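You operate a simulated robot arm through the tools that you are given. There is no shell and no other tool. Be economical: measure what you need, move in short steps, check, and stop when the job is done.

The job below is to be done with a simulated two-armed robot. You get a single attempt, and the scene is never put back.

Task
Turn the left length dial to 2500. Close the yarn cabinet door. Switch the tacker wiper switch on. Put one of the cream labels from the top of the side table on the crest card. Pull the lint tray of the grey overlocker open. The order is free.

Only the result counts: the job must be done as asked and must still hold three seconds after the hand-in. Knocking over, shifting, dropping, spilling or breaking anything else fails it.

Robot
Two 7-joint arms with two-finger parallel grippers on one trunk, on a base that drives. Base frame: it is fixed to the floor where the robot stands at the start and does not move with it; the origin is under the middle of the robot, x ahead of it, y to its left, z up. Readings come in mm, degrees, newtons and seconds.
The left shoulder is at the start at [50, 168, 1132], the right one opposite. With the tool pointing down near the work surface each hand reaches from about 100 to 660 mm from the robot's upright axis, wherever it stands, measured 20 degrees to its own side. Places, roughly: cream label [-4250, 3500, 750]; crest card [-750, 2750, 750]; left length dial [500, 0, 800]; lint tray of the grey overlocker [-6200, 500, 700]; tacker wiper switch [-2700, 2000, 1200]; yarn cabinet door [400, 1200, 400]. Payload 1.57 kg a hand.
The TCP of each hand is the grasp point between the finger pads, 30 mm short of the fingertips. In the tool frame z runs along the fingers and y along their closing line. Largest opening 80 mm; finger width 17, thickness 12; the body of the gripper, 40 by 82 mm, starts 80 mm behind the TCP.
Orientation is that of the tool frame in the base frame, as [roll, pitch, yaw] about the fixed x, y, z axes, in that order (R = Rz(yaw) Ry(pitch) Rx(roll)). With the fingers straight down and closing along the base's y, the tool's x points along the base's -x, its y along +y and its z along -z.

Tools
- The arms move only by the tool play_rows. It takes "left_rows", "right_rows" or both (then of equal length, played together; a hand with none holds still); each is a list that holds one entry, the list of rows, each a list of 7 numbers: the shift along the tool's x, y, z in mm, then the turn, a rotation vector about the tool's x, y, z in degrees, then the opening, from 0 (shut) to 1 (fully open). In form: [[[x, y, z, wx, wy, wz, fingers], ...]]. A call has 1 to 12 rows; each row shifts and turns the commanded pose from where the row before left it, along the tool's axes as they then stand. Rows are played at 5 a second. More than 50 mm and 8.6 degrees between two rows, or a gripper value outside its range, and nothing of the call is played. Where a pose cannot be reached the arm comes as near as it can. A force on the tool above 40 N (or 10 N above the force at the start of the call, whichever is more), or a blocked arm, ends the call early, and 0.2 s more pass. The fingers move at their own pace (about 45 mm/s each) and stop on an object; they squeeze with about 36 N. The grip force told is the motor's: it shows also when the fingers shut on nothing. Time passes only in rows, and 0.2 s behind the last, so rows that do not move let the fingers close. The reply holds the time, the measured pose of the TCP, the force on the tool along the base axes, the opening and the grip force, in the units named above and with some noise, with the torque about the TCP (base axes, N m) and any sound that the robot's microphone picked up.
- Cameras (640 x 400 px; columns grow to the right, rows downward): "scene" is now at [124.5, -18.3, 1333.8]; the picture's right is [-0.22, -0.98, 0.00], its down [-0.63, 0.14, -0.77] and it looks along [0.75, -0.17, -0.64] (base axes); focal length 255 px, centre (320, 200). "left" rides on the left gripper at [72, 7, -122] in its tool frame; the picture's right is [-0.09, 1.00, 0.00], its down [-0.84, -0.08, -0.54] and it looks along [-0.54, -0.05, 0.84] (tool axes); focal length 238 px, centre (320, 200). "right" rides on the right gripper at [72, -7, -122] in its tool frame; the picture's right is [0.09, 1.00, 0.00], its down [-0.84, 0.08, -0.54] and it looks along [-0.54, 0.05, 0.84] (tool axes); focal length 238 px, centre (320, 200). There is no depth. A picture from a camera that has moved, and an enlarged one, comes with that camera's place and axes in the base frame and with its lens.
- snapshot(camera): a new picture of that camera. It takes no simulated time.
- lift_body(by): slides the trunk up (or, below 0, down) by that many mm; the arms and the scene camera ride with it, the base frame stays. It gives what a move gives, with no picture.
- drive_base(legs): drives the robot by 1 to 6 legs, each [ahead, left, turn to the left] in mm, mm and degrees, along the robot's own axes; the way and the turn of a leg run together, so that a leg with both is an arc; at most 1500 mm and 180 degrees a leg. The arms and the cameras ride along, it lands a little off, and it stops where it bumps. It gives what a move gives.
- head_to(pan, tilt): turns the head with the scene camera to pan (to the left, within 80 degrees either way) and tilt (down, from -29 to 69), counted from straight ahead of the robot. It gives what a move gives.
- close_up(camera, box): a new picture of the part [left, top, right, bottom] of that camera's present view, enlarged. It takes no simulated time.
- sign_off(): hands the job in; it is judged then, once.

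Go step by step. Nothing tells you exact positions but the pictures and the camera data: compare them with the known pose of the tool, close in by small moves and look again before you grip or let go. The budget is 165 turns and 130 pictures, counting those below and the enlarged ones. Unless the task says otherwise, let go and move clear before handing in.

The tools are called after "Request:" as name(argument=value, ...) on one line, values as JSON. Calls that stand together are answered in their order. play_rows: Moves the arms, as the interface text tells. Its arguments: {"type":"object","properties":{"left_rows":{"type":"array","items":{"type":"array","items":{"type":"array","items":{"type":"number"}}}},"right_rows":{"type":"array","items":{"type":"array","items":{"type":"array","items":{"type":"number"}}}}},"required":[]} The other tools are called the same way: lift_body (by) slides the trunk up or down; drive_base (legs) drives the base; head_to (pan, tilt) turns the head that bears the scene camera; snapshot (camera) takes a picture; close_up (camera, box) takes an enlarged picture of a part of a camera's view; sign_off () hands the job in.

At the start:

```text
time: 0.0
left_tcp_pos: [397.8, 102.0, 1147.3]
left_orientation: [-180.0, 0.1, -179.9]
left_wrist_force: [0.2, 0.3, -0.1]
left_wrist_torque: [0.0, -0.01, 0.0]
left_grip_width: 80.0
left_grasp_force: 0.1
right_tcp_pos: [308.6, -160.0, 1079.5]
right_orientation: [-180.0, 0.1, 179.9]
right_wrist_force: [-0.1, 0.1, -0.1]
right_wrist_torque: [-0.02, -0.01, -0.01]
right_grip_width: 79.9
right_grasp_force: 0.2
trunk travel left (down, up): [-300.0, 143.0]
robot x, y, heading: [-0.5, 0.8, -0.1]
head pan, tilt: [-12.7, 39.8]
```

scene: 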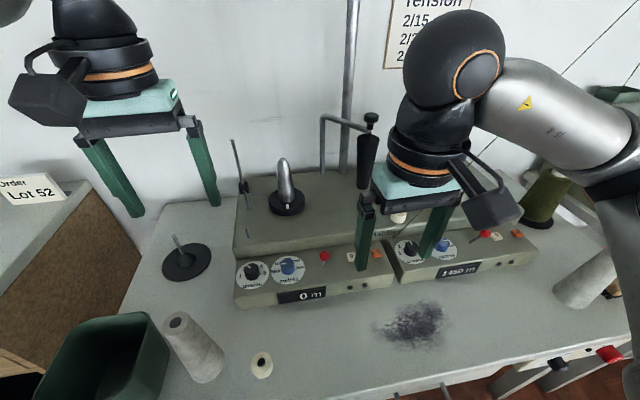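
right: 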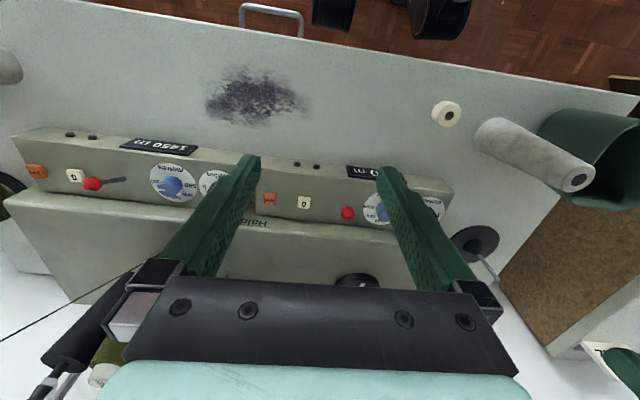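
left: 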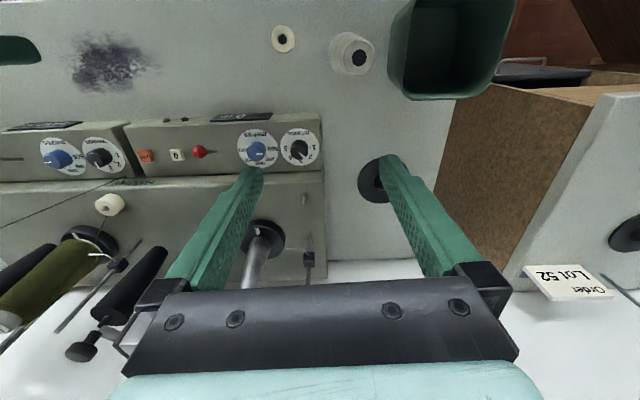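

I see two winder units with blue "metres" dials and black dials; the left unit is the one to set to 2500. I'll look closely at its dial first.

Request:
close_up(camera="scene", box=[225, 240, 345, 315])

Request:
close_up(camera="left", box=[220, 110, 340, 185])

```text
5.33 times, centred on (285, 278) of scene
camera zoom: at [124.5, -18.3, 1333.8], right [-0.22, -0.98, 0.0], down [-0.63, 0.14, -0.77], along [0.75, -0.17, -0.64], focal length 1362 px, centre (507, -213)
```

zoom: 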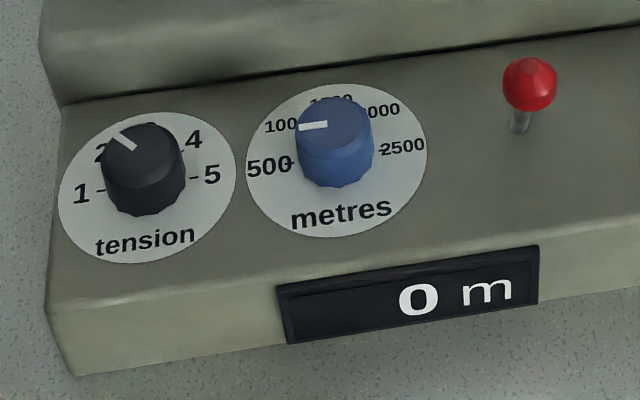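

```text
5.33 times, centred on (280, 148) of left
camera zoom: at [326.1, 108.7, 1269.4], right [0.09, 1.0, 0.0], down [0.84, -0.08, 0.54], along [0.54, -0.05, -0.84], focal length 1271 px, centre (533, 480)
```

zoom: 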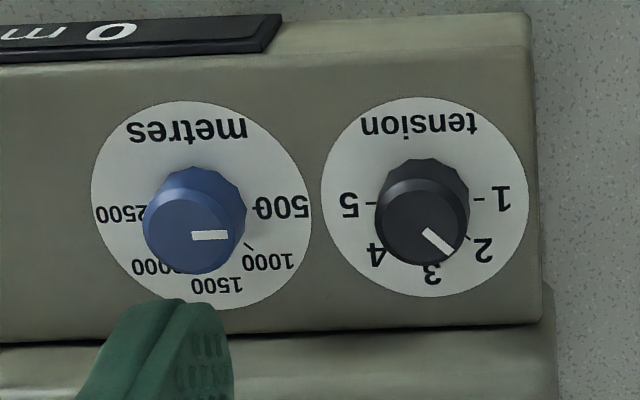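

The left unit's blue dial (plate centre near [477, -23, 838]) points at 500, with labels 45° apart, so it needs about 180° clockwise. I'll bring the left hand above it and look again.

Request:
play_rows(left_rows=[[[-16, -25, 32, 0, 0, 0, 0.7], [-16, -25, 32, 0, 0, 0, 0.7], [-16, -25, 32, 0, 0, 0, 0.7], [-16, -25, 32, 0, 0, 0, 0.7], [-15, -25, 32, 0, 0, 0, 0.7], [0, 0, 0, 0, 0, 0, 0.7]]])

Request:
snapshot(camera="left")

Request:
snapshot(camera="scene")

```text
time: 1.4
left_tcp_pos: [479.3, -21.0, 987.3]
left_orientation: [180.0, 0.1, -179.8]
left_wrist_force: [0.3, 0.1, -0.6]
left_wrist_torque: [0.02, 0.0, -0.02]
left_grip_width: 55.9
left_grasp_force: 0.1
right_tcp_pos: [308.1, -159.8, 1079.0]
right_orientation: [-179.9, 0.0, 180.0]
right_wrist_force: [-0.2, -0.1, -0.7]
right_wrist_torque: [0.04, -0.05, 0.02]
right_grip_width: 80.1
right_grasp_force: 0.0
trunk travel left (down, up): [-300.0, 143.0]
robot x, y, heading: [4.7, -0.4, -0.0]
head pan, tilt: [-12.7, 39.8]
```

```text
124 pictures are left
camera left: at [407.1, -15.0, 1108.9], right [0.09, 1.0, 0.0], down [0.84, -0.08, 0.54], along [0.54, -0.05, -0.84], focal length 238 px, centre (320, 200)
```

left: 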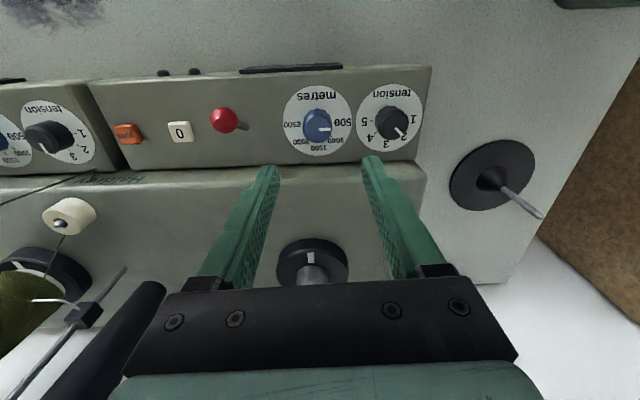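

```text
123 pictures are left
camera scene: at [124.5, -18.1, 1333.9], right [-0.22, -0.98, 0.0], down [-0.62, 0.14, -0.77], along [0.75, -0.17, -0.64], focal length 255 px, centre (320, 200)
```

scene: 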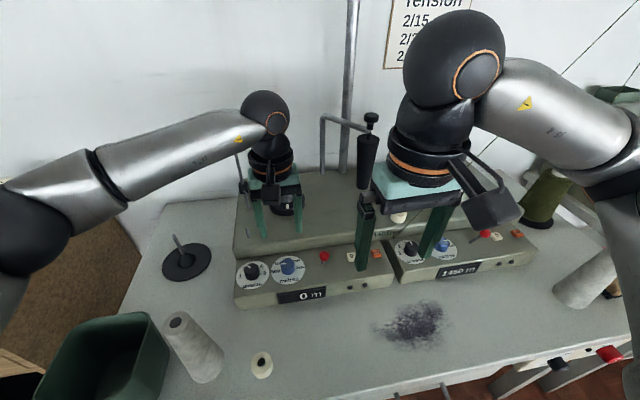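

Request:
close_up(camera="left", box=[270, 75, 366, 135])

Request:
close_up(camera="scene", box=[225, 180, 385, 280])

```text
6.67 times, centred on (318, 105) of left
camera zoom: at [407.1, -15.0, 1108.9], right [0.09, 1.0, 0.0], down [0.84, -0.08, 0.54], along [0.54, -0.05, -0.84], focal length 1589 px, centre (333, 833)
```

zoom: 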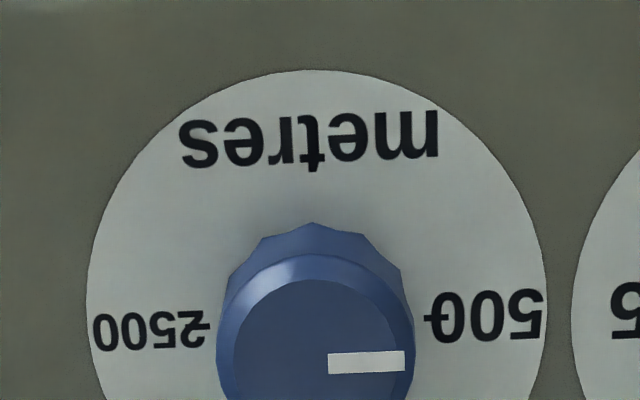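

```text
4.00 times, centred on (305, 230) of scene
camera zoom: at [124.5, -18.1, 1333.9], right [-0.22, -0.98, 0.0], down [-0.62, 0.14, -0.77], along [0.75, -0.17, -0.64], focal length 1022 px, centre (380, 80)
```

zoom: 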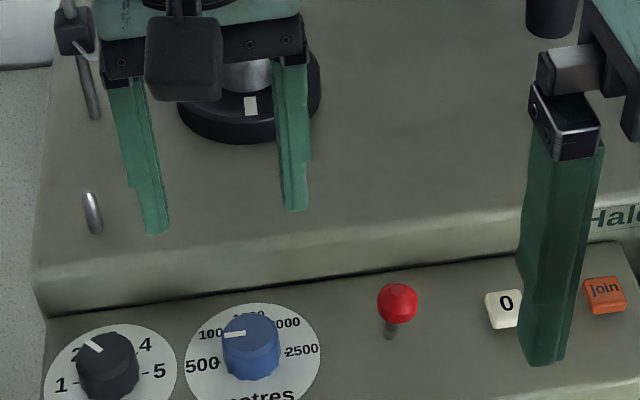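

The dial position is confirmed at about [476.5, -23, 838]. I'll pre-turn the hand about −90° so a single grip can sweep the full 180° clockwise.

Request:
play_rows(left_rows=[[[0, 0, 0, 0, 0, -8.2, 0.55], [0, 0, 0, 0, 0, -8.2, 0.55], [0, 0, 0, 0, 0, -8.2, 0.55], [0, 0, 0, 0, 0, -8.2, 0.55], [0, 0, 0, 0, 0, -8.2, 0.55], [0, 0, 0, 0, 0, -8.2, 0.55], [0, 0, 0, 0, 0, -8.2, 0.55], [0, 0, 0, 0, 0, -8.2, 0.55], [0, 0, 0, 0, 0, -8.2, 0.55], [0, 0, 0, 0, 0, -8.2, 0.55], [0, 0, 0, 0, 0, -8, 0.55], [0, 0, 0, 0, 0, 0, 0.55]]])

Request:
snapshot(camera="left")

```text
time: 4.0
left_tcp_pos: [477.2, -22.7, 989.5]
left_orientation: [179.9, -0.1, -89.7]
left_wrist_force: [0.2, 0.3, 0.1]
left_wrist_torque: [-0.03, 0.02, 0.01]
left_grip_width: 43.9
left_grasp_force: 0.1
right_tcp_pos: [308.9, -159.9, 1079.7]
right_orientation: [-180.0, 0.0, 180.0]
right_wrist_force: [0.3, -0.8, 0.2]
right_wrist_torque: [-0.03, 0.01, 0.03]
right_grip_width: 80.0
right_grasp_force: 0.1
trunk travel left (down, up): [-300.0, 143.0]
robot x, y, heading: [3.3, -0.2, 0.0]
head pan, tilt: [-12.7, 39.8]
```

```text
120 pictures are left
camera left: at [471.4, -95.2, 1110.2], right [-1.0, 0.09, 0.0], down [0.07, 0.84, 0.54], along [0.05, 0.54, -0.84], focal length 238 px, centre (320, 200)
```

left: 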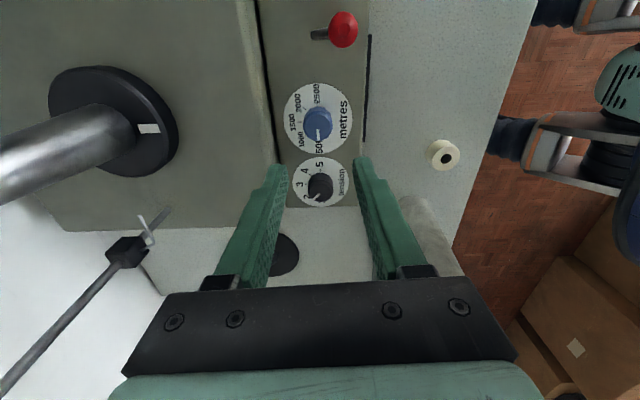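

Request:
play_rows(left_rows=[[[2, -1, 30, 0, 0, 0, 0.55], [0, 0, 30, 0, 0, 0, 0.55], [0, 0, 25, 0, 0, 0, 0.55], [0, 0, 0, 0, 0, 0, 0.55]]])

Request:
snapshot(camera="left")

```text
time: 5.0
left_tcp_pos: [478.6, -25.0, 901.7]
left_orientation: [-179.9, -0.1, -89.9]
left_wrist_force: [0.5, 0.2, 0.3]
left_wrist_torque: [0.0, 0.0, -0.01]
left_grip_width: 43.8
left_grasp_force: 0.1
right_tcp_pos: [307.4, -159.9, 1079.4]
right_orientation: [-179.9, 0.1, -180.0]
right_wrist_force: [-0.8, 0.3, -0.3]
right_wrist_torque: [-0.01, -0.03, -0.03]
right_grip_width: 80.2
right_grasp_force: 0.0
trunk travel left (down, up): [-300.0, 143.0]
robot x, y, heading: [0.1, -1.3, -0.0]
head pan, tilt: [-12.7, 39.8]
```

```text
119 pictures are left
camera left: at [473.0, -97.2, 1023.8], right [-1.0, 0.09, 0.0], down [0.08, 0.84, 0.54], along [0.05, 0.54, -0.84], focal length 238 px, centre (320, 200)
```

left: 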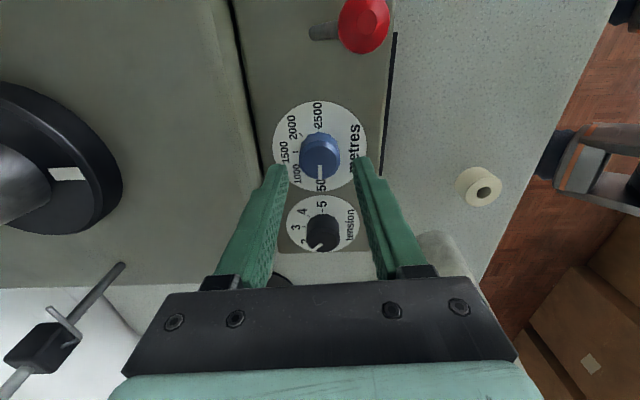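

Request:
play_rows(left_rows=[[[1, -1, 15, 0, 0, 0, 0.55], [0, 0, 15, 0, 0, 0, 0.55], [0, 0, 0, 0, 0, 0, 0.55]]])

Request:
snapshot(camera="left")

Request:
close_up(camera="scene", box=[225, 200, 353, 280])

```text
time: 5.8
left_tcp_pos: [481.5, -25.2, 870.9]
left_orientation: [-179.9, 0.0, -89.9]
left_wrist_force: [0.4, 0.6, 0.7]
left_wrist_torque: [-0.02, -0.03, 0.01]
left_grip_width: 44.4
left_grasp_force: 0.1
right_tcp_pos: [308.9, -159.6, 1079.3]
right_orientation: [-180.0, 0.0, 180.0]
right_wrist_force: [0.4, 0.0, -0.5]
right_wrist_torque: [0.01, 0.01, 0.0]
right_grip_width: 79.9
right_grasp_force: 0.1
trunk travel left (down, up): [-300.0, 143.0]
robot x, y, heading: [0.5, -0.5, 0.2]
head pan, tilt: [-12.7, 39.8]
```

```text
118 pictures are left
camera left: at [473.8, -98.2, 993.6], right [-1.0, 0.09, 0.0], down [0.08, 0.84, 0.54], along [0.05, 0.54, -0.84], focal length 238 px, centre (320, 200)
```

left: 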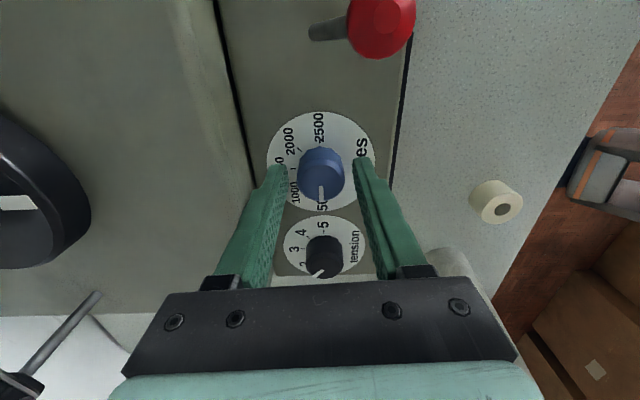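

```text
5.00 times, centred on (289, 240) of scene
camera zoom: at [124.5, -18.3, 1333.9], right [-0.22, -0.98, 0.0], down [-0.63, 0.14, -0.77], along [0.75, -0.17, -0.64], focal length 1277 px, centre (475, 0)
```

zoom: 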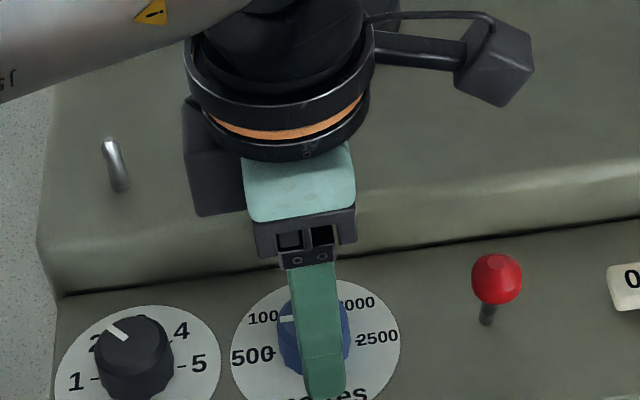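

Request:
play_rows(left_rows=[[[2, 0, 0, 0, 0, 0, 0.55], [0, 0, 0, 0, 0, 0, 0.4], [0, 0, 0, 0, 0, 0, 0.35], [0, 0, 0, 0, 0, 0, 0.3], [0, 0, 0, 0, 0, 0, 0.3]]])

Request:
snapshot(camera="left")

```text
time: 7.0
left_tcp_pos: [479.5, -28.1, 871.0]
left_orientation: [-180.0, 0.0, -89.9]
left_wrist_force: [0.8, -0.2, 0.4]
left_wrist_torque: [-0.04, -0.05, -0.03]
left_grip_width: 31.5
left_grasp_force: 39.2
right_tcp_pos: [309.2, -161.1, 1079.8]
right_orientation: [180.0, 0.0, 180.0]
right_wrist_force: [0.7, -0.1, -0.5]
right_wrist_torque: [0.02, -0.02, 0.01]
right_grip_width: 79.9
right_grasp_force: 0.1
trunk travel left (down, up): [-300.0, 143.0]
robot x, y, heading: [-0.3, -2.8, 0.1]
head pan, tilt: [-12.7, 39.8]
```

```text
116 pictures are left
camera left: at [473.5, -100.5, 993.5], right [-1.0, 0.09, 0.0], down [0.08, 0.84, 0.54], along [0.05, 0.54, -0.84], focal length 238 px, centre (320, 200)
```

left: 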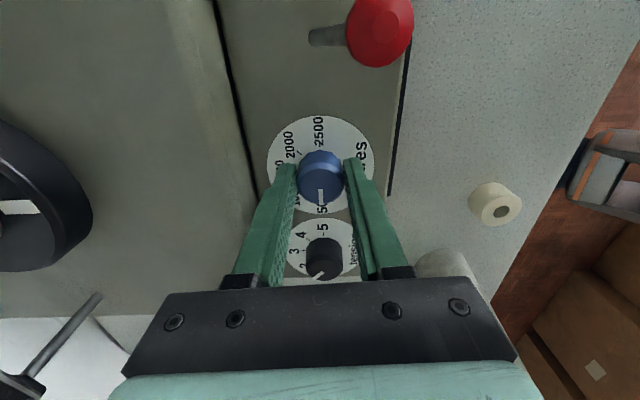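

The knob is gripped (31.5 mm). Now turning clockwise.

Request:
play_rows(left_rows=[[[0, 0, 0, 0, 0, 8.2, 0.3], [0, 0, 0, 0, 0, 8.2, 0.3], [0, 0, 0, 0, 0, 8.2, 0.3], [0, 0, 0, 0, 0, 8.2, 0.3], [0, 0, 0, 0, 0, 8.2, 0.3], [0, 0, 0, 0, 0, 8.2, 0.3], [0, 0, 0, 0, 0, 8.2, 0.3], [0, 0, 0, 0, 0, 8.2, 0.3], [0, 0, 0, 0, 0, 8.2, 0.3], [0, 0, 0, 0, 0, 8.2, 0.3], [0, 0, 0, 0, 0, 8.0, 0.3]]])

Request:
snapshot(camera="left")

```text
time: 9.4
left_tcp_pos: [475.6, -24.0, 871.3]
left_orientation: [179.6, -0.4, 180.0]
left_wrist_force: [-22.9, 15.9, -9.8]
left_wrist_torque: [0.37, 0.27, 0.08]
left_grip_width: 31.3
left_grasp_force: 39.9
right_tcp_pos: [308.0, -158.4, 1081.2]
right_orientation: [179.9, 0.2, 180.0]
right_wrist_force: [-0.2, 0.4, 0.2]
right_wrist_torque: [0.01, -0.01, 0.0]
right_grip_width: 79.8
right_grasp_force: 0.1
trunk travel left (down, up): [-300.0, 143.0]
robot x, y, heading: [2.2, 0.6, 0.1]
head pan, tilt: [-12.7, 39.8]
```

```text
115 pictures are left
camera left: at [405.1, -19.0, 994.0], right [0.09, 1.0, 0.01], down [0.84, -0.08, 0.54], along [0.54, -0.04, -0.84], focal length 238 px, centre (320, 200)
```

left: 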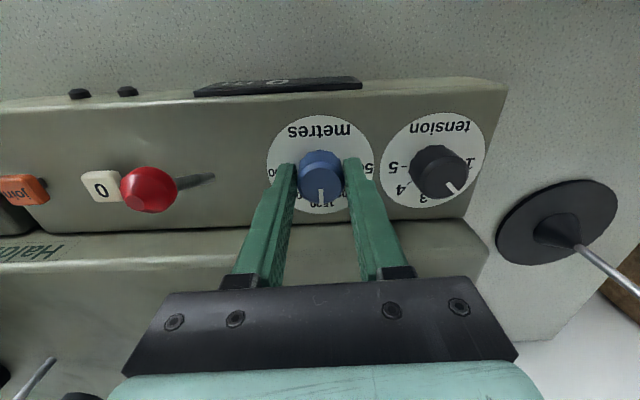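

The dial now points to 1500, with some side force from being off-axis. I'll open, recentre, regrip and turn the rest.

Request:
play_rows(left_rows=[[[2, 1.5, 0, 0, 0, 0, 0.5], [1, 1, 0, 0, 0, 0, 0.5], [0, 0, 0, 0, 0, 0, 0.5]]])

Request:
close_up(camera="left", box=[240, 100, 400, 200])

```text
time: 10.2
left_tcp_pos: [476.6, -24.1, 870.9]
left_orientation: [-180.0, 0.0, -179.9]
left_wrist_force: [-0.3, -0.2, 0.4]
left_wrist_torque: [0.01, -0.01, -0.01]
left_grip_width: 40.1
left_grasp_force: 0.1
right_tcp_pos: [308.1, -160.1, 1079.4]
right_orientation: [-180.0, 0.0, 179.9]
right_wrist_force: [0.2, 0.0, -0.7]
right_wrist_torque: [0.03, -0.02, 0.01]
right_grip_width: 79.8
right_grasp_force: 0.1
trunk travel left (down, up): [-300.0, 143.0]
robot x, y, heading: [-2.7, 1.5, 0.1]
head pan, tilt: [-12.7, 39.8]
```

```text
4.00 times, centred on (320, 150) of left
camera zoom: at [404.5, -19.4, 995.1], right [0.09, 1.0, 0.0], down [0.84, -0.08, 0.54], along [0.54, -0.05, -0.84], focal length 953 px, centre (320, 400)
```

zoom: 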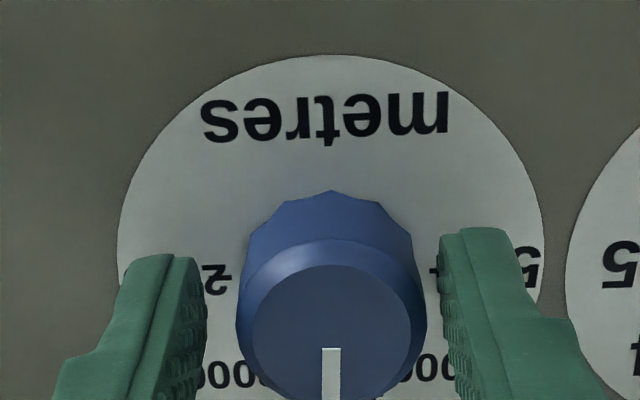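

Request:
play_rows(left_rows=[[[0, 1.5, 0, 0, 0, 0, 0.4], [0, 0, 0, 0, 0, 0, 0.3], [0, 0, 0, 0, 0, 0, 0.3], [0, 0, 0, 0, 0, 0, 0.3]]])

Request:
play_rows(left_rows=[[[0, 0, 0, 0, 0, 8.2, 0.3], [0, 0, 0, 0, 0, 8.2, 0.3], [0, 0, 0, 0, 0, 8.2, 0.3], [0, 0, 0, 0, 0, 8.2, 0.3], [0, 0, 0, 0, 0, 8.2, 0.3], [0, 0, 0, 0, 0, 8.2, 0.3], [0, 0, 0, 0, 0, 8.2, 0.3], [0, 0, 0, 0, 0, 8.2, 0.3], [0, 0, 0, 0, 0, 8.2, 0.3], [0, 0, 0, 0, 0, 8.2, 0.3], [0, 0, 0, 0, 0, 8.0, 0.3]]])

Request:
snapshot(camera="left")

```text
time: 11.2
left_tcp_pos: [476.3, -23.7, 872.9]
left_orientation: [-179.8, -0.1, -179.9]
left_wrist_force: [0.8, 0.1, 0.0]
left_wrist_torque: [-0.01, -0.07, 0.06]
left_grip_width: 30.9
left_grasp_force: 39.9
right_tcp_pos: [308.0, -160.3, 1079.6]
right_orientation: [180.0, 0.0, 180.0]
right_wrist_force: [0.1, -0.5, 0.2]
right_wrist_torque: [-0.03, -0.02, 0.0]
right_grip_width: 80.1
right_grasp_force: 0.1
trunk travel left (down, up): [-300.0, 143.0]
robot x, y, heading: [-0.3, 5.1, -0.1]
head pan, tilt: [-12.7, 39.8]
```

```text
time: 13.6
left_tcp_pos: [478.2, -20.7, 871.9]
left_orientation: [179.8, 0.1, 122.7]
left_wrist_force: [10.7, 16.1, 11.9]
left_wrist_torque: [0.87, 0.19, 0.08]
left_grip_width: 30.9
left_grasp_force: 40.0
left hand out of reach, approached as far as the arm can: row 8, 9, 10, 11
right_tcp_pos: [308.8, -158.2, 1079.8]
right_orientation: [180.0, 0.0, 180.0]
right_wrist_force: [-0.6, -0.4, -0.6]
right_wrist_torque: [0.0, 0.02, 0.02]
right_grip_width: 79.9
right_grasp_force: 0.0
trunk travel left (down, up): [-300.0, 143.0]
robot x, y, heading: [3.0, 1.8, -0.4]
head pan, tilt: [-12.7, 39.8]
```

```text
113 pictures are left
camera left: at [444.1, 42.5, 994.8], right [0.89, 0.46, 0.0], down [0.39, -0.75, 0.54], along [0.25, -0.48, -0.84], focal length 238 px, centre (320, 200)
```

left: 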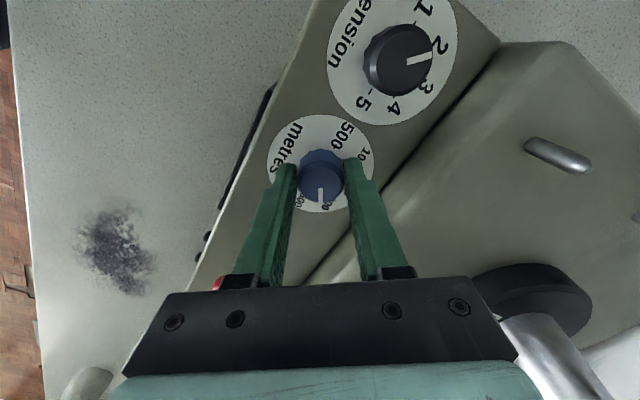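

The wrist limit stopped it about 33° short. I'll open, turn back, regrip and finish.

Request:
play_rows(left_rows=[[[0, 0, 0, 0, 0, 0, 0.5], [0, 0, 0, 0, 0, 0, 0.5], [0, 0, 0, 0, 0, -8.2, 0.5], [0, 0, 0, 0, 0, -8.2, 0.5], [0, 0, 0, 0, 0, -8.2, 0.5], [0, 0, 0, 0, 0, -8.2, 0.5], [0, 0, 0, 0, 0, -8.2, 0.5], [0, 0, 0, 0, 0, -8.2, 0.5], [0, 0, 0, 0, 0, -8.2, 0.5], [0, 0, 0, 0, 0, -8.2, 0.5], [0, 0, 0, 0, 0, -8.2, 0.5], [0, 0, 0, 0, 0, 0, 0.5]]])

Request:
close_up(camera="left", box=[240, 100, 400, 200])

```text
time: 16.2
left_tcp_pos: [476.1, -23.3, 874.2]
left_orientation: [-179.9, 0.1, -163.3]
left_wrist_force: [0.0, -1.0, 0.1]
left_wrist_torque: [-0.02, 0.0, 0.01]
left_grip_width: 40.0
left_grasp_force: 0.2
right_tcp_pos: [308.4, -159.7, 1079.3]
right_orientation: [-179.9, -0.1, -180.0]
right_wrist_force: [0.8, 0.4, 0.6]
right_wrist_torque: [-0.01, 0.0, 0.0]
right_grip_width: 79.9
right_grasp_force: 0.1
trunk travel left (down, up): [-300.0, 143.0]
robot x, y, heading: [1.7, 1.6, -0.2]
head pan, tilt: [-12.7, 39.8]
```

```text
4.00 times, centred on (320, 150) of left
camera zoom: at [405.7, -37.8, 995.9], right [-0.2, 0.98, 0.0], down [0.82, 0.17, 0.54], along [0.53, 0.11, -0.84], focal length 953 px, centre (320, 400)
```

zoom: 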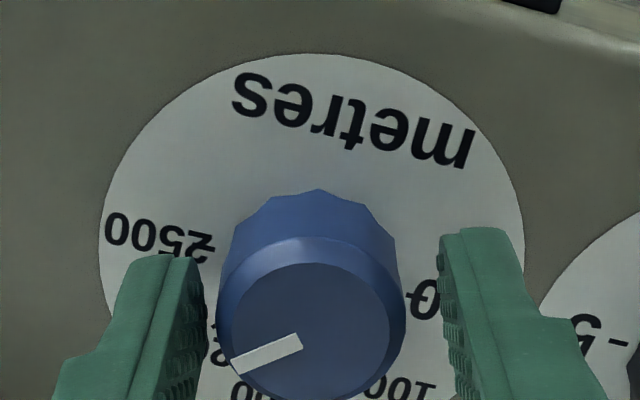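

Request:
play_rows(left_rows=[[[0, -1.5, 0, 0, 0, 0, 0.4], [0, 0, 0, 0, 0, 0, 0.3], [0, 0, 0, 0, 0, 0, 0.3], [0, 0, 0, 0, 0, 0, 0.3], [0, 0, 0, 0, 0, 8.2, 0.3], [0, 0, 0, 0, 0, 8.2, 0.3], [0, 0, 0, 0, 0, 8.2, 0.3], [0, 0, 0, 0, 0, 8.2, 0.3], [0, 0, 0, 0, 0, 0, 0.3]]])

Request:
close_up(camera="left", box=[240, 110, 400, 210])

```text
time: 18.2
left_tcp_pos: [476.1, -21.6, 874.0]
left_orientation: [179.9, 0.1, 163.7]
left_wrist_force: [1.4, 10.8, 11.4]
left_wrist_torque: [0.6, 0.84, 0.02]
left_grip_width: 31.1
left_grasp_force: 40.0
right_tcp_pos: [307.7, -159.1, 1078.9]
right_orientation: [180.0, 0.1, -179.9]
right_wrist_force: [-0.4, 0.4, -0.5]
right_wrist_torque: [0.02, 0.0, 0.02]
right_grip_width: 80.1
right_grasp_force: 0.1
trunk travel left (down, up): [-300.0, 143.0]
robot x, y, heading: [0.4, -0.6, -0.2]
head pan, tilt: [-12.7, 39.8]
```

```text
4.00 times, centred on (320, 160) of left
camera zoom: at [409.3, 2.8, 995.5], right [0.37, 0.93, 0.0], down [0.78, -0.31, 0.54], along [0.51, -0.2, -0.84], focal length 953 px, centre (320, 360)
```

zoom: 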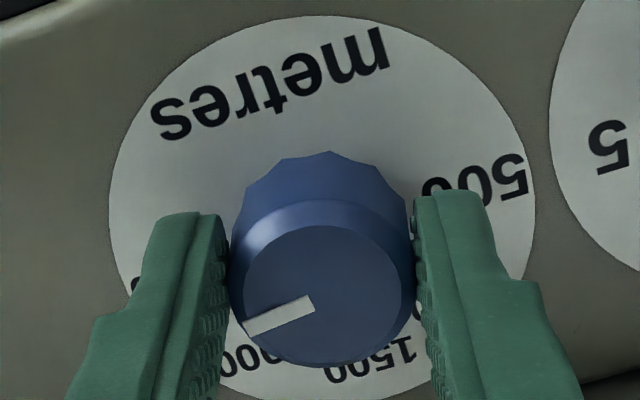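

Now open and look at the pointer straight on.

Request:
play_rows(left_rows=[[[0, 0, 0, 0, 0, 0, 0.55], [0, 0, 0, 0, 0, 0, 0.55], [0, 0, -30, 0, 0, 0, 0.55], [0, 0, -40, 0, 0, -8.2, 0.55], [0, 0, -40, 0, 0, -8.2, 0.55], [0, 0, 0, 0, 0, 0, 0.55]]])

Request:
close_up(camera="left", box=[260, 70, 388, 150])

```text
time: 19.6
left_tcp_pos: [474.8, -24.5, 984.3]
left_orientation: [-179.9, 0.0, -179.8]
left_wrist_force: [-0.3, 0.3, -0.2]
left_wrist_torque: [0.01, -0.01, -0.04]
left_grip_width: 43.9
left_grasp_force: 0.1
right_tcp_pos: [308.2, -160.6, 1079.6]
right_orientation: [-180.0, 0.0, 180.0]
right_wrist_force: [-0.4, -0.3, -0.1]
right_wrist_torque: [0.04, 0.0, -0.02]
right_grip_width: 80.3
right_grasp_force: 0.0
trunk travel left (down, up): [-300.0, 143.0]
robot x, y, heading: [-1.2, -2.7, 0.2]
head pan, tilt: [-12.7, 39.8]
```

```text
5.00 times, centred on (324, 110) of left
camera zoom: at [403.4, -19.3, 1106.4], right [0.09, 1.0, 0.0], down [0.84, -0.07, 0.54], along [0.54, -0.05, -0.84], focal length 1192 px, centre (300, 650)
```

zoom: 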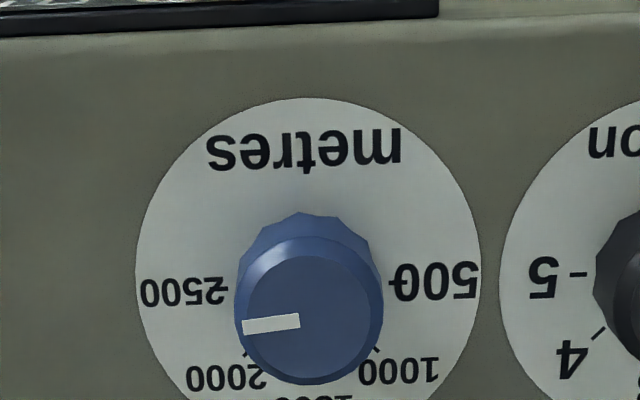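

The pointer is about 4° short of 2500; I'll go back down and nudge it.

Request:
play_rows(left_rows=[[[-1, 0, 40, 0, 0, 0, 0.5], [-1, 0, 40, 0, 0, 0, 0.5], [0, 0, 30, 0, 0, 0, 0.5], [0, 0, 0, 0, 0, 0, 0.5], [0, 0, 0, 0, 0, 0, 0.35], [0, 0, 0, 0, 0, 0, 0.3], [0, 0, 0, 0, 0, 0, 0.3], [0, 0, 0, 0, 0, 5, 0.3], [0, 0, 0, 0, 0, 0, 0.3], [0, 0, 0, 0, 0, 0, 0.3]]])

Request:
play_rows(left_rows=[[[0, 0, 0, 0, 0, 0, 0.55], [0, 0, 0, 0, 0, 0, 0.55], [0, 0, -30, 0, 0, 0, 0.55], [0, 0, -40, 0, 0, 0, 0.55], [0, 0, -40, 0, 0, -5, 0.55], [0, 0, 0, 0, 0, 0, 0.55]]])

Request:
close_up(camera="left", box=[260, 70, 388, 150])

```text
time: 21.8
left_tcp_pos: [480.4, -23.8, 872.5]
left_orientation: [-180.0, 0.1, 175.2]
left_wrist_force: [1.4, 12.1, 3.7]
left_wrist_torque: [0.35, 0.36, 0.35]
left_grip_width: 31.0
left_grasp_force: 40.1
right_tcp_pos: [309.1, -159.9, 1079.6]
right_orientation: [180.0, 0.0, 180.0]
right_wrist_force: [-0.2, -0.2, 0.9]
right_wrist_torque: [0.01, 0.02, -0.01]
right_grip_width: 80.2
right_grasp_force: 0.0
trunk travel left (down, up): [-300.0, 143.0]
robot x, y, heading: [-0.2, 1.5, -0.1]
head pan, tilt: [-12.7, 39.8]
```

```text
time: 23.2
left_tcp_pos: [480.4, -24.0, 986.2]
left_orientation: [179.9, 0.0, -180.0]
left_wrist_force: [0.6, 0.5, -0.5]
left_wrist_torque: [0.02, 0.02, -0.01]
left_grip_width: 44.1
left_grasp_force: 0.1
right_tcp_pos: [308.8, -160.9, 1080.2]
right_orientation: [-180.0, 0.0, -179.9]
right_wrist_force: [0.1, -0.1, -0.5]
right_wrist_torque: [-0.01, 0.0, -0.01]
right_grip_width: 79.9
right_grasp_force: 0.0
trunk travel left (down, up): [-300.0, 143.0]
robot x, y, heading: [-0.9, 4.7, -0.1]
head pan, tilt: [-12.7, 39.8]
```

```text
5.00 times, centred on (324, 110) of left
camera zoom: at [408.3, -16.9, 1108.0], right [0.09, 1.0, 0.0], down [0.84, -0.08, 0.54], along [0.54, -0.05, -0.84], focal length 1192 px, centre (300, 650)
```

zoom: 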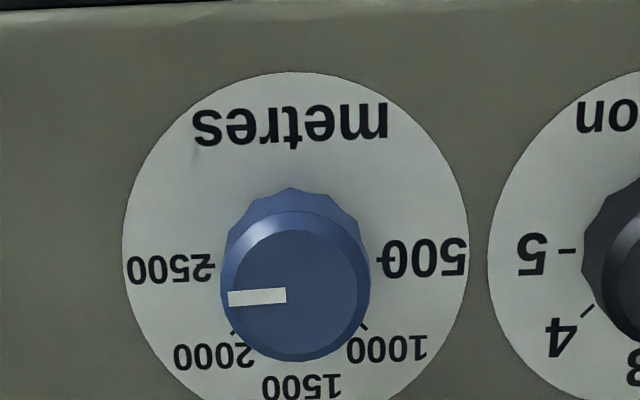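

The dial reads 2500 now. I'll tuck the left arm and look left for the yarn cabinet.

Request:
play_rows(left_rows=[[[0, 0, -48, 0, 0, 0, 0.6], [0, 0, -45, 0, 0, 0, 0.6], [25, 25, 0, 0, 0, 0, 0.7], [25, 25, 0, 0, 0, 0, 0.8], [25, 25, 0, 0, 0, 0, 0.9], [25, 25, 0, 0, 0, 0, 1], [25, 25, 0, 0, 0, 0, 1], [25, 25, 0, 0, 0, 0, 1], [25, 30, 0, 0, 0, 0, 1]]])

Request:
head_to(pan=70, tilt=25)

Request:
snapshot(camera="scene")

```text
time: 25.2
left_tcp_pos: [302.8, 155.1, 1074.5]
left_orientation: [-179.9, -0.1, -179.8]
left_wrist_force: [0.7, -0.1, 0.5]
left_wrist_torque: [0.02, -0.02, 0.01]
left_grip_width: 80.2
left_grasp_force: 0.0
right_tcp_pos: [307.7, -159.8, 1079.8]
right_orientation: [-180.0, 0.0, 180.0]
right_wrist_force: [0.1, -0.3, -0.2]
right_wrist_torque: [-0.01, 0.04, 0.03]
right_grip_width: 80.0
right_grasp_force: 0.1
trunk travel left (down, up): [-300.0, 143.0]
robot x, y, heading: [0.7, -0.3, -0.2]
head pan, tilt: [-12.7, 39.8]
```

```text
time: 26.8
left_tcp_pos: [302.7, 154.0, 1074.9]
left_orientation: [-179.9, 0.1, -180.0]
left_wrist_force: [-0.2, -0.6, 0.2]
left_wrist_torque: [0.0, -0.02, -0.03]
left_grip_width: 79.8
left_grasp_force: 0.1
right_tcp_pos: [309.2, -160.5, 1079.5]
right_orientation: [-179.9, 0.0, -179.9]
right_wrist_force: [-0.6, 0.4, -0.1]
right_wrist_torque: [-0.01, 0.01, -0.01]
right_grip_width: 80.1
right_grasp_force: 0.0
trunk travel left (down, up): [-300.0, 143.0]
robot x, y, heading: [-0.6, -0.1, -0.1]
head pan, tilt: [70.0, 25.0]
```

```text
108 pictures are left
camera scene: at [73.1, 87.0, 1356.9], right [0.94, -0.34, 0.0], down [-0.14, -0.4, -0.91], along [0.31, 0.85, -0.42], focal length 255 px, centre (320, 200)
```

scene: 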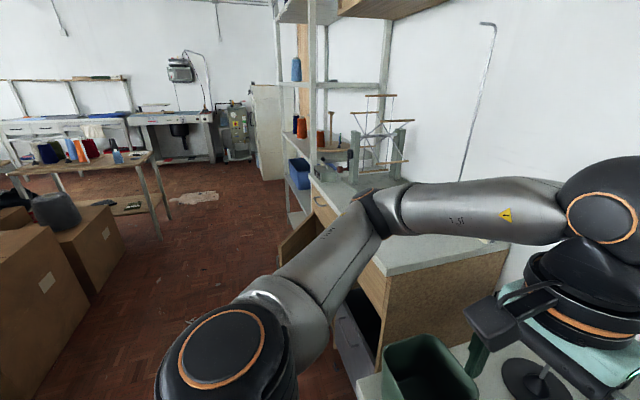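

The cabinet sits left of this table with a door standing open. I'll back away and turn to get an overview.

Request:
drive_base(legs=[[-600, 0, 0], [0, 0, 60]])

Request:
head_to(pan=0, tilt=25)

Request:
snapshot(camera="scene")

```text
time: 32.7
left_tcp_pos: [-572.7, 340.0, 1076.1]
left_orientation: [-179.9, 0.0, -119.9]
left_wrist_force: [0.0, -0.8, -0.5]
left_wrist_torque: [0.02, 0.02, 0.02]
left_grip_width: 80.1
left_grasp_force: 0.1
right_tcp_pos: [-297.2, 186.3, 1079.9]
right_orientation: [179.9, -0.1, -119.9]
right_wrist_force: [-0.7, -0.1, -0.5]
right_wrist_torque: [-0.02, 0.02, 0.03]
right_grip_width: 80.2
right_grasp_force: 0.1
trunk travel left (down, up): [-300.0, 143.0]
robot x, y, heading: [-588.0, 1.4, 59.9]
head pan, tilt: [70.0, 25.0]
```

```text
time: 34.1
left_tcp_pos: [-571.5, 339.0, 1074.0]
left_orientation: [-179.9, 0.0, -119.9]
left_wrist_force: [-0.2, -0.1, -1.2]
left_wrist_torque: [-0.03, 0.0, -0.01]
left_grip_width: 80.0
left_grasp_force: 0.0
right_tcp_pos: [-297.1, 187.6, 1079.8]
right_orientation: [-179.9, 0.1, -120.0]
right_wrist_force: [-0.4, 0.0, -0.1]
right_wrist_torque: [-0.01, -0.03, 0.01]
right_grip_width: 80.1
right_grasp_force: 0.1
trunk travel left (down, up): [-300.0, 143.0]
robot x, y, heading: [-593.9, -1.7, 59.9]
head pan, tilt: [0.0, 25.0]
```

```text
107 pictures are left
camera scene: at [-522.1, 114.1, 1356.9], right [0.87, -0.5, 0.0], down [-0.21, -0.37, -0.91], along [0.45, 0.79, -0.42], focal length 255 px, centre (320, 200)
```

scene: 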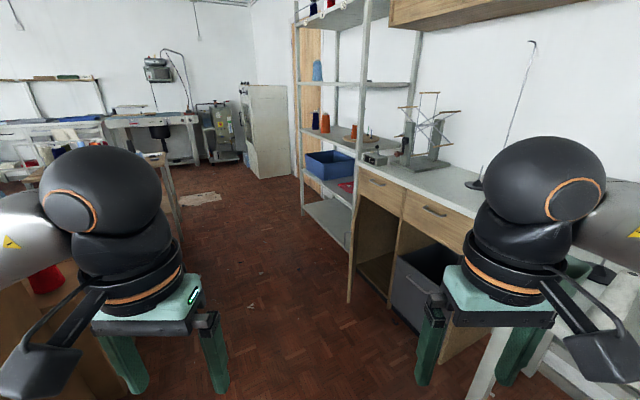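

Request:
close_up(camera="scene", box=[320, 150, 480, 320])

```text
2.35 times, centred on (400, 235) of scene
camera zoom: at [-522.1, 114.1, 1356.9], right [0.87, -0.5, 0.0], down [-0.21, -0.37, -0.91], along [0.45, 0.79, -0.42], focal length 601 px, centre (132, 118)
```

zoom: 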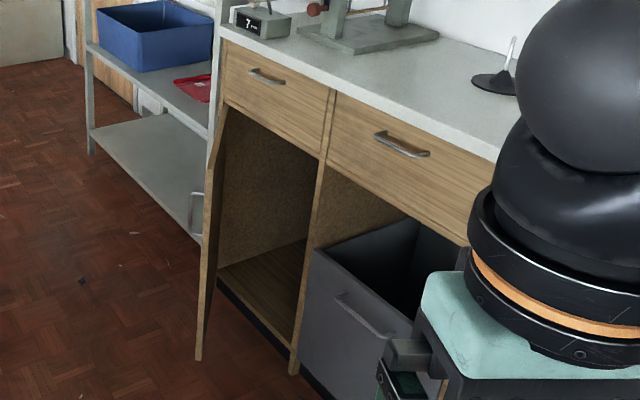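

The yarn cabinet door is hinged at its far-left edge (about [470, 1300]) and stands ajar, so I can push its outer face from the front. I'll drive to stand in front of it.

Request:
drive_base(legs=[[0, 0, -60], [0, 1150, 0], [300, 0, 0]])

Request:
head_to(pan=0, tilt=45)

Request:
snapshot(camera="scene")

```text
time: 44.3
left_tcp_pos: [-9.0, 1330.5, 1074.9]
left_orientation: [-179.9, 0.0, -179.7]
left_wrist_force: [0.5, 0.5, -0.2]
left_wrist_torque: [0.03, 0.01, 0.0]
left_grip_width: 80.1
left_grasp_force: 0.0
right_tcp_pos: [-1.7, 1017.2, 1080.8]
right_orientation: [-179.9, 0.0, -179.8]
right_wrist_force: [-0.5, 1.6, -0.4]
right_wrist_torque: [-0.01, 0.01, -0.04]
right_grip_width: 80.1
right_grasp_force: 0.0
trunk travel left (down, up): [-300.0, 143.0]
robot x, y, heading: [-313.1, 1174.6, 0.1]
head pan, tilt: [0.0, 25.0]
```

```text
time: 45.2
left_tcp_pos: [-8.4, 1330.9, 1074.1]
left_orientation: [-179.9, 0.0, -179.8]
left_wrist_force: [0.6, 1.2, 0.0]
left_wrist_torque: [0.0, 0.0, -0.04]
left_grip_width: 80.2
left_grasp_force: 0.0
right_tcp_pos: [-2.5, 1016.5, 1079.9]
right_orientation: [-180.0, 0.0, -179.8]
right_wrist_force: [-0.4, 0.1, 0.0]
right_wrist_torque: [-0.01, -0.01, -0.02]
right_grip_width: 80.0
right_grasp_force: 0.0
trunk travel left (down, up): [-300.0, 143.0]
robot x, y, heading: [-312.3, 1175.1, 0.2]
head pan, tilt: [0.0, 45.0]
```

```text
105 pictures are left
camera scene: at [-188.7, 1175.7, 1326.4], right [0.0, -1.0, 0.0], down [-0.71, 0.0, -0.71], along [0.71, 0.0, -0.71], focal length 255 px, centre (320, 200)
```

scene: 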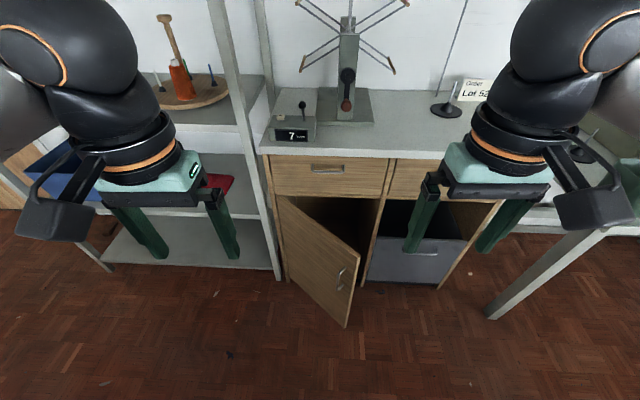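

The door is clear to see: hinge near [474, 1328], free edge near [232, 1055], handle around z 510. I'll lower the trunk, come a bit closer, and tilt the right hand forward.

Request:
lift_body(by=-280)

Request:
drive_base(legs=[[170, 0, 0]])

Request:
play_rows(right_rows=[[[20, 0, 0, 0, -8.2, 0, 0], [20, 0, 0, 0, -8.2, 0, 0], [10, 0, 0, 0, -8.2, 0, 0], [0, 0, 0, 0, -8.2, 0, 0], [0, 0, 0, 0, -8.2, 0, 0], [0, 0, 0, 0, -8.2, 0, 0], [0, 0, 0, 0, -8.2, 0, 0], [0, 0, 0, 0, -8.2, 0, 0], [0, 0, 0, 0, 0, 0, 0]]])

Request:
snapshot(camera="scene")

```text
time: 48.0
left_tcp_pos: [-8.5, 1330.6, 793.9]
left_orientation: [-179.9, -0.1, -179.8]
left_wrist_force: [0.0, 0.2, 0.0]
left_wrist_torque: [-0.01, -0.02, 0.0]
left_grip_width: 79.9
left_grasp_force: 0.1
right_tcp_pos: [-2.4, 1016.4, 799.0]
right_orientation: [-179.9, 0.0, -179.7]
right_wrist_force: [0.3, 0.3, 0.5]
right_wrist_torque: [-0.02, -0.02, 0.0]
right_grip_width: 80.2
right_grasp_force: 0.1
trunk travel left (down, up): [-20.0, 423.0]
robot x, y, heading: [-312.8, 1175.4, 0.4]
head pan, tilt: [0.0, 45.0]
```

```text
time: 49.5
left_tcp_pos: [160.2, 1331.8, 794.2]
left_orientation: [-180.0, 0.1, -179.7]
left_wrist_force: [-0.6, 0.5, 0.2]
left_wrist_torque: [0.02, 0.04, 0.01]
left_grip_width: 80.0
left_grasp_force: 0.0
right_tcp_pos: [166.8, 1016.9, 799.6]
right_orientation: [180.0, 0.0, -179.7]
right_wrist_force: [-0.5, 0.1, -0.1]
right_wrist_torque: [0.0, 0.03, 0.0]
right_grip_width: 79.8
right_grasp_force: 0.1
trunk travel left (down, up): [-20.0, 423.0]
robot x, y, heading: [-141.1, 1175.0, 0.2]
head pan, tilt: [0.0, 45.0]
```

```text
time: 51.5
left_tcp_pos: [159.3, 1331.3, 794.3]
left_orientation: [-179.9, 0.1, -179.7]
left_wrist_force: [-0.7, 0.0, 0.1]
left_wrist_torque: [-0.01, -0.02, 0.02]
left_grip_width: 79.9
left_grasp_force: 0.1
right_tcp_pos: [193.4, 1093.3, 892.3]
right_orientation: [180.0, 65.7, -179.9]
right_wrist_force: [0.5, 0.4, 0.6]
right_wrist_torque: [0.0, -0.02, 0.04]
right_grip_width: 0.1
right_grasp_force: 21.3
right hand out of reach, approached as far as the arm can: row 3, 4, 5, 6, 7, 8
trunk travel left (down, up): [-20.0, 423.0]
robot x, y, heading: [-142.6, 1170.4, 0.3]
head pan, tilt: [0.0, 45.0]
```

```text
104 pictures are left
camera scene: at [-19.9, 1176.6, 1046.4], right [0.0, -1.0, 0.0], down [-0.71, 0.0, -0.71], along [0.71, 0.0, -0.71], focal length 255 px, centre (320, 200)
```

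scene: 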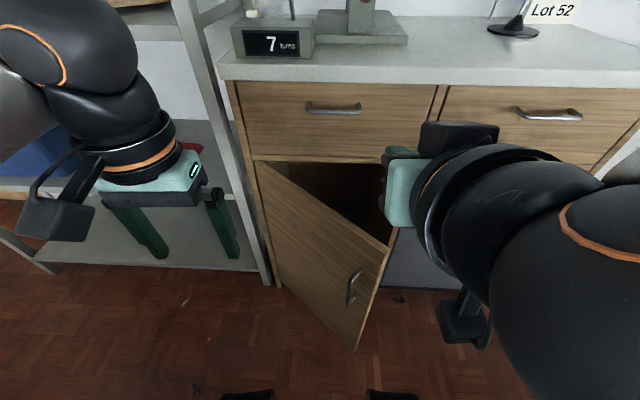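

The pose is too cramped this close. I'll back up some and bring the hand to the door's outer face.

Request:
drive_base(legs=[[-150, 0, 0]])

Request:
play_rows(right_rows=[[[18, 0, 24, 0, 0, 0, 0], [18, 0, 24, 0, 0, 0, 0], [18, 0, 24, 0, 0, 0, 0], [30, 0, 20, 0, 0, 0, 0], [30, 0, 15, 0, 0, 0, 0], [0, 0, 0, 0, 0, 0, 0]]])

Request:
snapshot(camera="scene")

```text
time: 52.8
left_tcp_pos: [13.9, 1330.4, 793.6]
left_orientation: [-179.9, 0.0, -179.7]
left_wrist_force: [-0.2, 0.1, 0.1]
left_wrist_torque: [-0.04, -0.02, -0.02]
left_grip_width: 79.9
left_grasp_force: 0.0
right_tcp_pos: [46.9, 1092.6, 892.5]
right_orientation: [179.9, 65.6, 180.0]
right_wrist_force: [0.3, -0.4, -1.1]
right_wrist_torque: [0.01, -0.01, 0.03]
right_grip_width: 0.0
right_grasp_force: 21.5
trunk travel left (down, up): [-20.0, 423.0]
robot x, y, heading: [-288.5, 1175.4, -0.0]
head pan, tilt: [0.0, 45.0]
```

```text
time: 54.2
left_tcp_pos: [13.6, 1330.7, 793.5]
left_orientation: [-179.8, 0.0, -179.8]
left_wrist_force: [-0.7, 0.0, 0.2]
left_wrist_torque: [-0.02, -0.01, -0.03]
left_grip_width: 80.2
left_grasp_force: 0.0
right_tcp_pos: [104.1, 1099.8, 747.9]
right_orientation: [180.0, 65.5, 180.0]
right_wrist_force: [-0.7, 0.1, 0.1]
right_wrist_torque: [-0.02, -0.02, -0.01]
right_grip_width: 0.0
right_grasp_force: 21.5
right hand out of reach, approached as far as the arm can: row 1, 2
trunk travel left (down, up): [-20.0, 423.0]
robot x, y, heading: [-288.7, 1176.7, 0.3]
head pan, tilt: [0.0, 45.0]
```

```text
103 pictures are left
camera scene: at [-166.8, 1175.8, 1046.4], right [0.0, -1.0, 0.0], down [-0.71, 0.0, -0.71], along [0.71, 0.0, -0.71], focal length 255 px, centre (320, 200)
```

scene: 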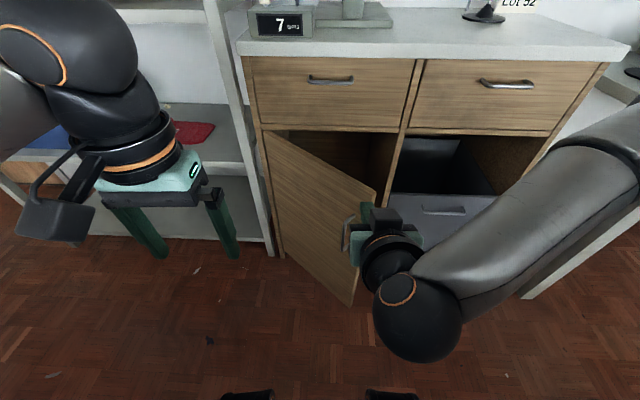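

Request:
play_rows(right_rows=[[[26, 4, 28, 0, 0, 0, 0], [26, 4, 28, 0, 0, 0, 0], [26, 4, 28, 0, 0, 0, 0], [26, 4, 28, 0, 0, 0, 0], [0, 0, 0, 0, 0, 0, 0]]])

Request:
snapshot(camera="scene")

Request:
snapshot(camera="right")

```text
time: 55.4
left_tcp_pos: [12.2, 1331.2, 795.2]
left_orientation: [-180.0, 0.0, -179.8]
left_wrist_force: [-0.1, 0.1, 0.5]
left_wrist_torque: [-0.01, 0.0, 0.02]
left_grip_width: 80.1
left_grasp_force: 0.0
right_tcp_pos: [161.5, 1113.7, 608.7]
right_orientation: [180.0, 65.5, 180.0]
right_wrist_force: [1.0, 0.3, 0.7]
right_wrist_torque: [0.01, 0.0, 0.01]
right_grip_width: 0.1
right_grasp_force: 21.3
trunk travel left (down, up): [-20.0, 423.0]
robot x, y, heading: [-289.6, 1176.4, -0.0]
head pan, tilt: [0.0, 45.0]
```

```text
102 pictures are left
camera scene: at [-166.8, 1175.8, 1046.4], right [0.0, -1.0, 0.0], down [-0.71, 0.0, -0.71], along [0.71, 0.0, -0.71], focal length 255 px, centre (320, 200)
```

scene: 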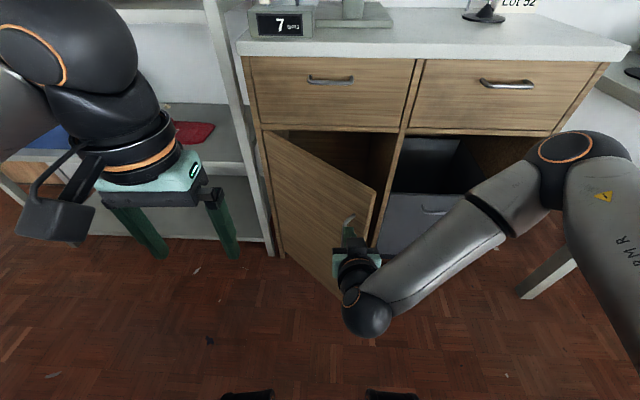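

```text
101 pictures are left
camera right: at [19.2, 1107.0, 595.4], right [-0.04, 1.0, -0.08], down [-0.15, 0.08, 0.99], along [0.99, 0.05, 0.14], focal length 238 px, centre (320, 200)
```

right: 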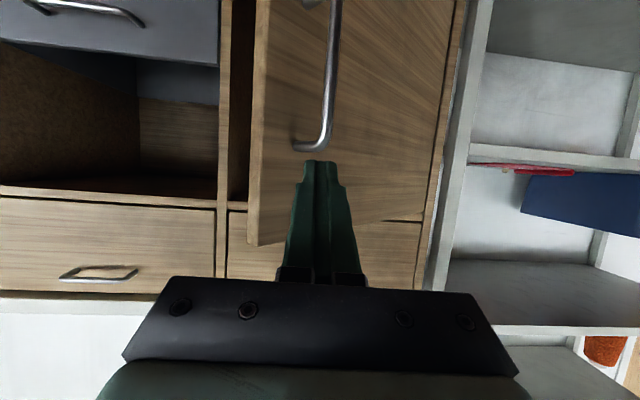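

Request:
play_rows(right_rows=[[[-18, 0, -8, 0, 0, 0, 0], [-12.5, 0, 27.3, 0, 0, 0, 0], [-12.5, 0, 27.3, 0, 0, 0, 0], [-12.5, 0, 27.3, 0, 0, 0, 0], [-10, -17, 22, 0, 0, 0, 0], [-10, -17, 22, 0, 0, 0, 0], [-10, -11, 22, 0, 0, 0, 0], [-10, -10, 22, 0, 0, 0, 0], [-10, -7, 22, 0, 0, 0, 0], [-10, -7, 22, 0, 0, 0, 0], [0, 0, 0, 0, 0, 0, 0]]])

Request:
snapshot(camera="scene")

Request:
snapshot(camera="right")

```text
time: 57.8
left_tcp_pos: [14.5, 1330.0, 794.9]
left_orientation: [-179.8, 0.0, -179.8]
left_wrist_force: [1.1, 0.0, 0.4]
left_wrist_torque: [0.0, 0.01, 0.03]
left_grip_width: 79.9
left_grasp_force: 0.1
right_tcp_pos: [396.3, 1045.4, 629.6]
right_orientation: [179.9, 65.6, 180.0]
right_wrist_force: [0.4, -0.1, 0.0]
right_wrist_torque: [-0.02, 0.0, 0.03]
right_grip_width: 0.0
right_grasp_force: 21.1
trunk travel left (down, up): [-20.0, 423.0]
robot x, y, heading: [-288.9, 1173.3, 0.0]
head pan, tilt: [0.0, 45.0]
```

```text
100 pictures are left
camera scene: at [-166.8, 1175.8, 1046.4], right [0.0, -1.0, 0.0], down [-0.71, 0.0, -0.71], along [0.71, 0.0, -0.71], focal length 255 px, centre (320, 200)
```

scene: 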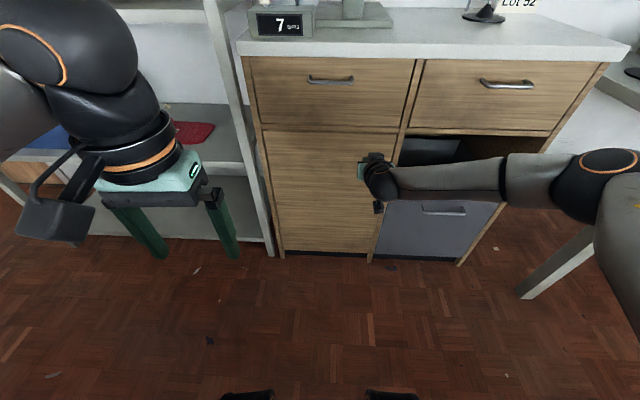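

```text
99 pictures are left
camera right: at [254.1, 1040.3, 614.0], right [-0.04, 1.0, -0.08], down [-0.15, 0.08, 0.99], along [0.99, 0.05, 0.14], focal length 238 px, centre (320, 200)
```

right: 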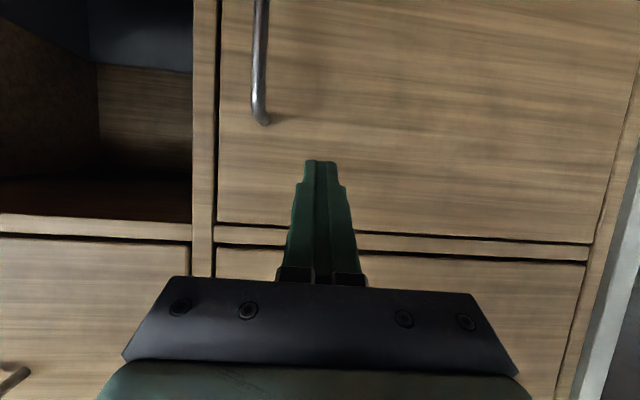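

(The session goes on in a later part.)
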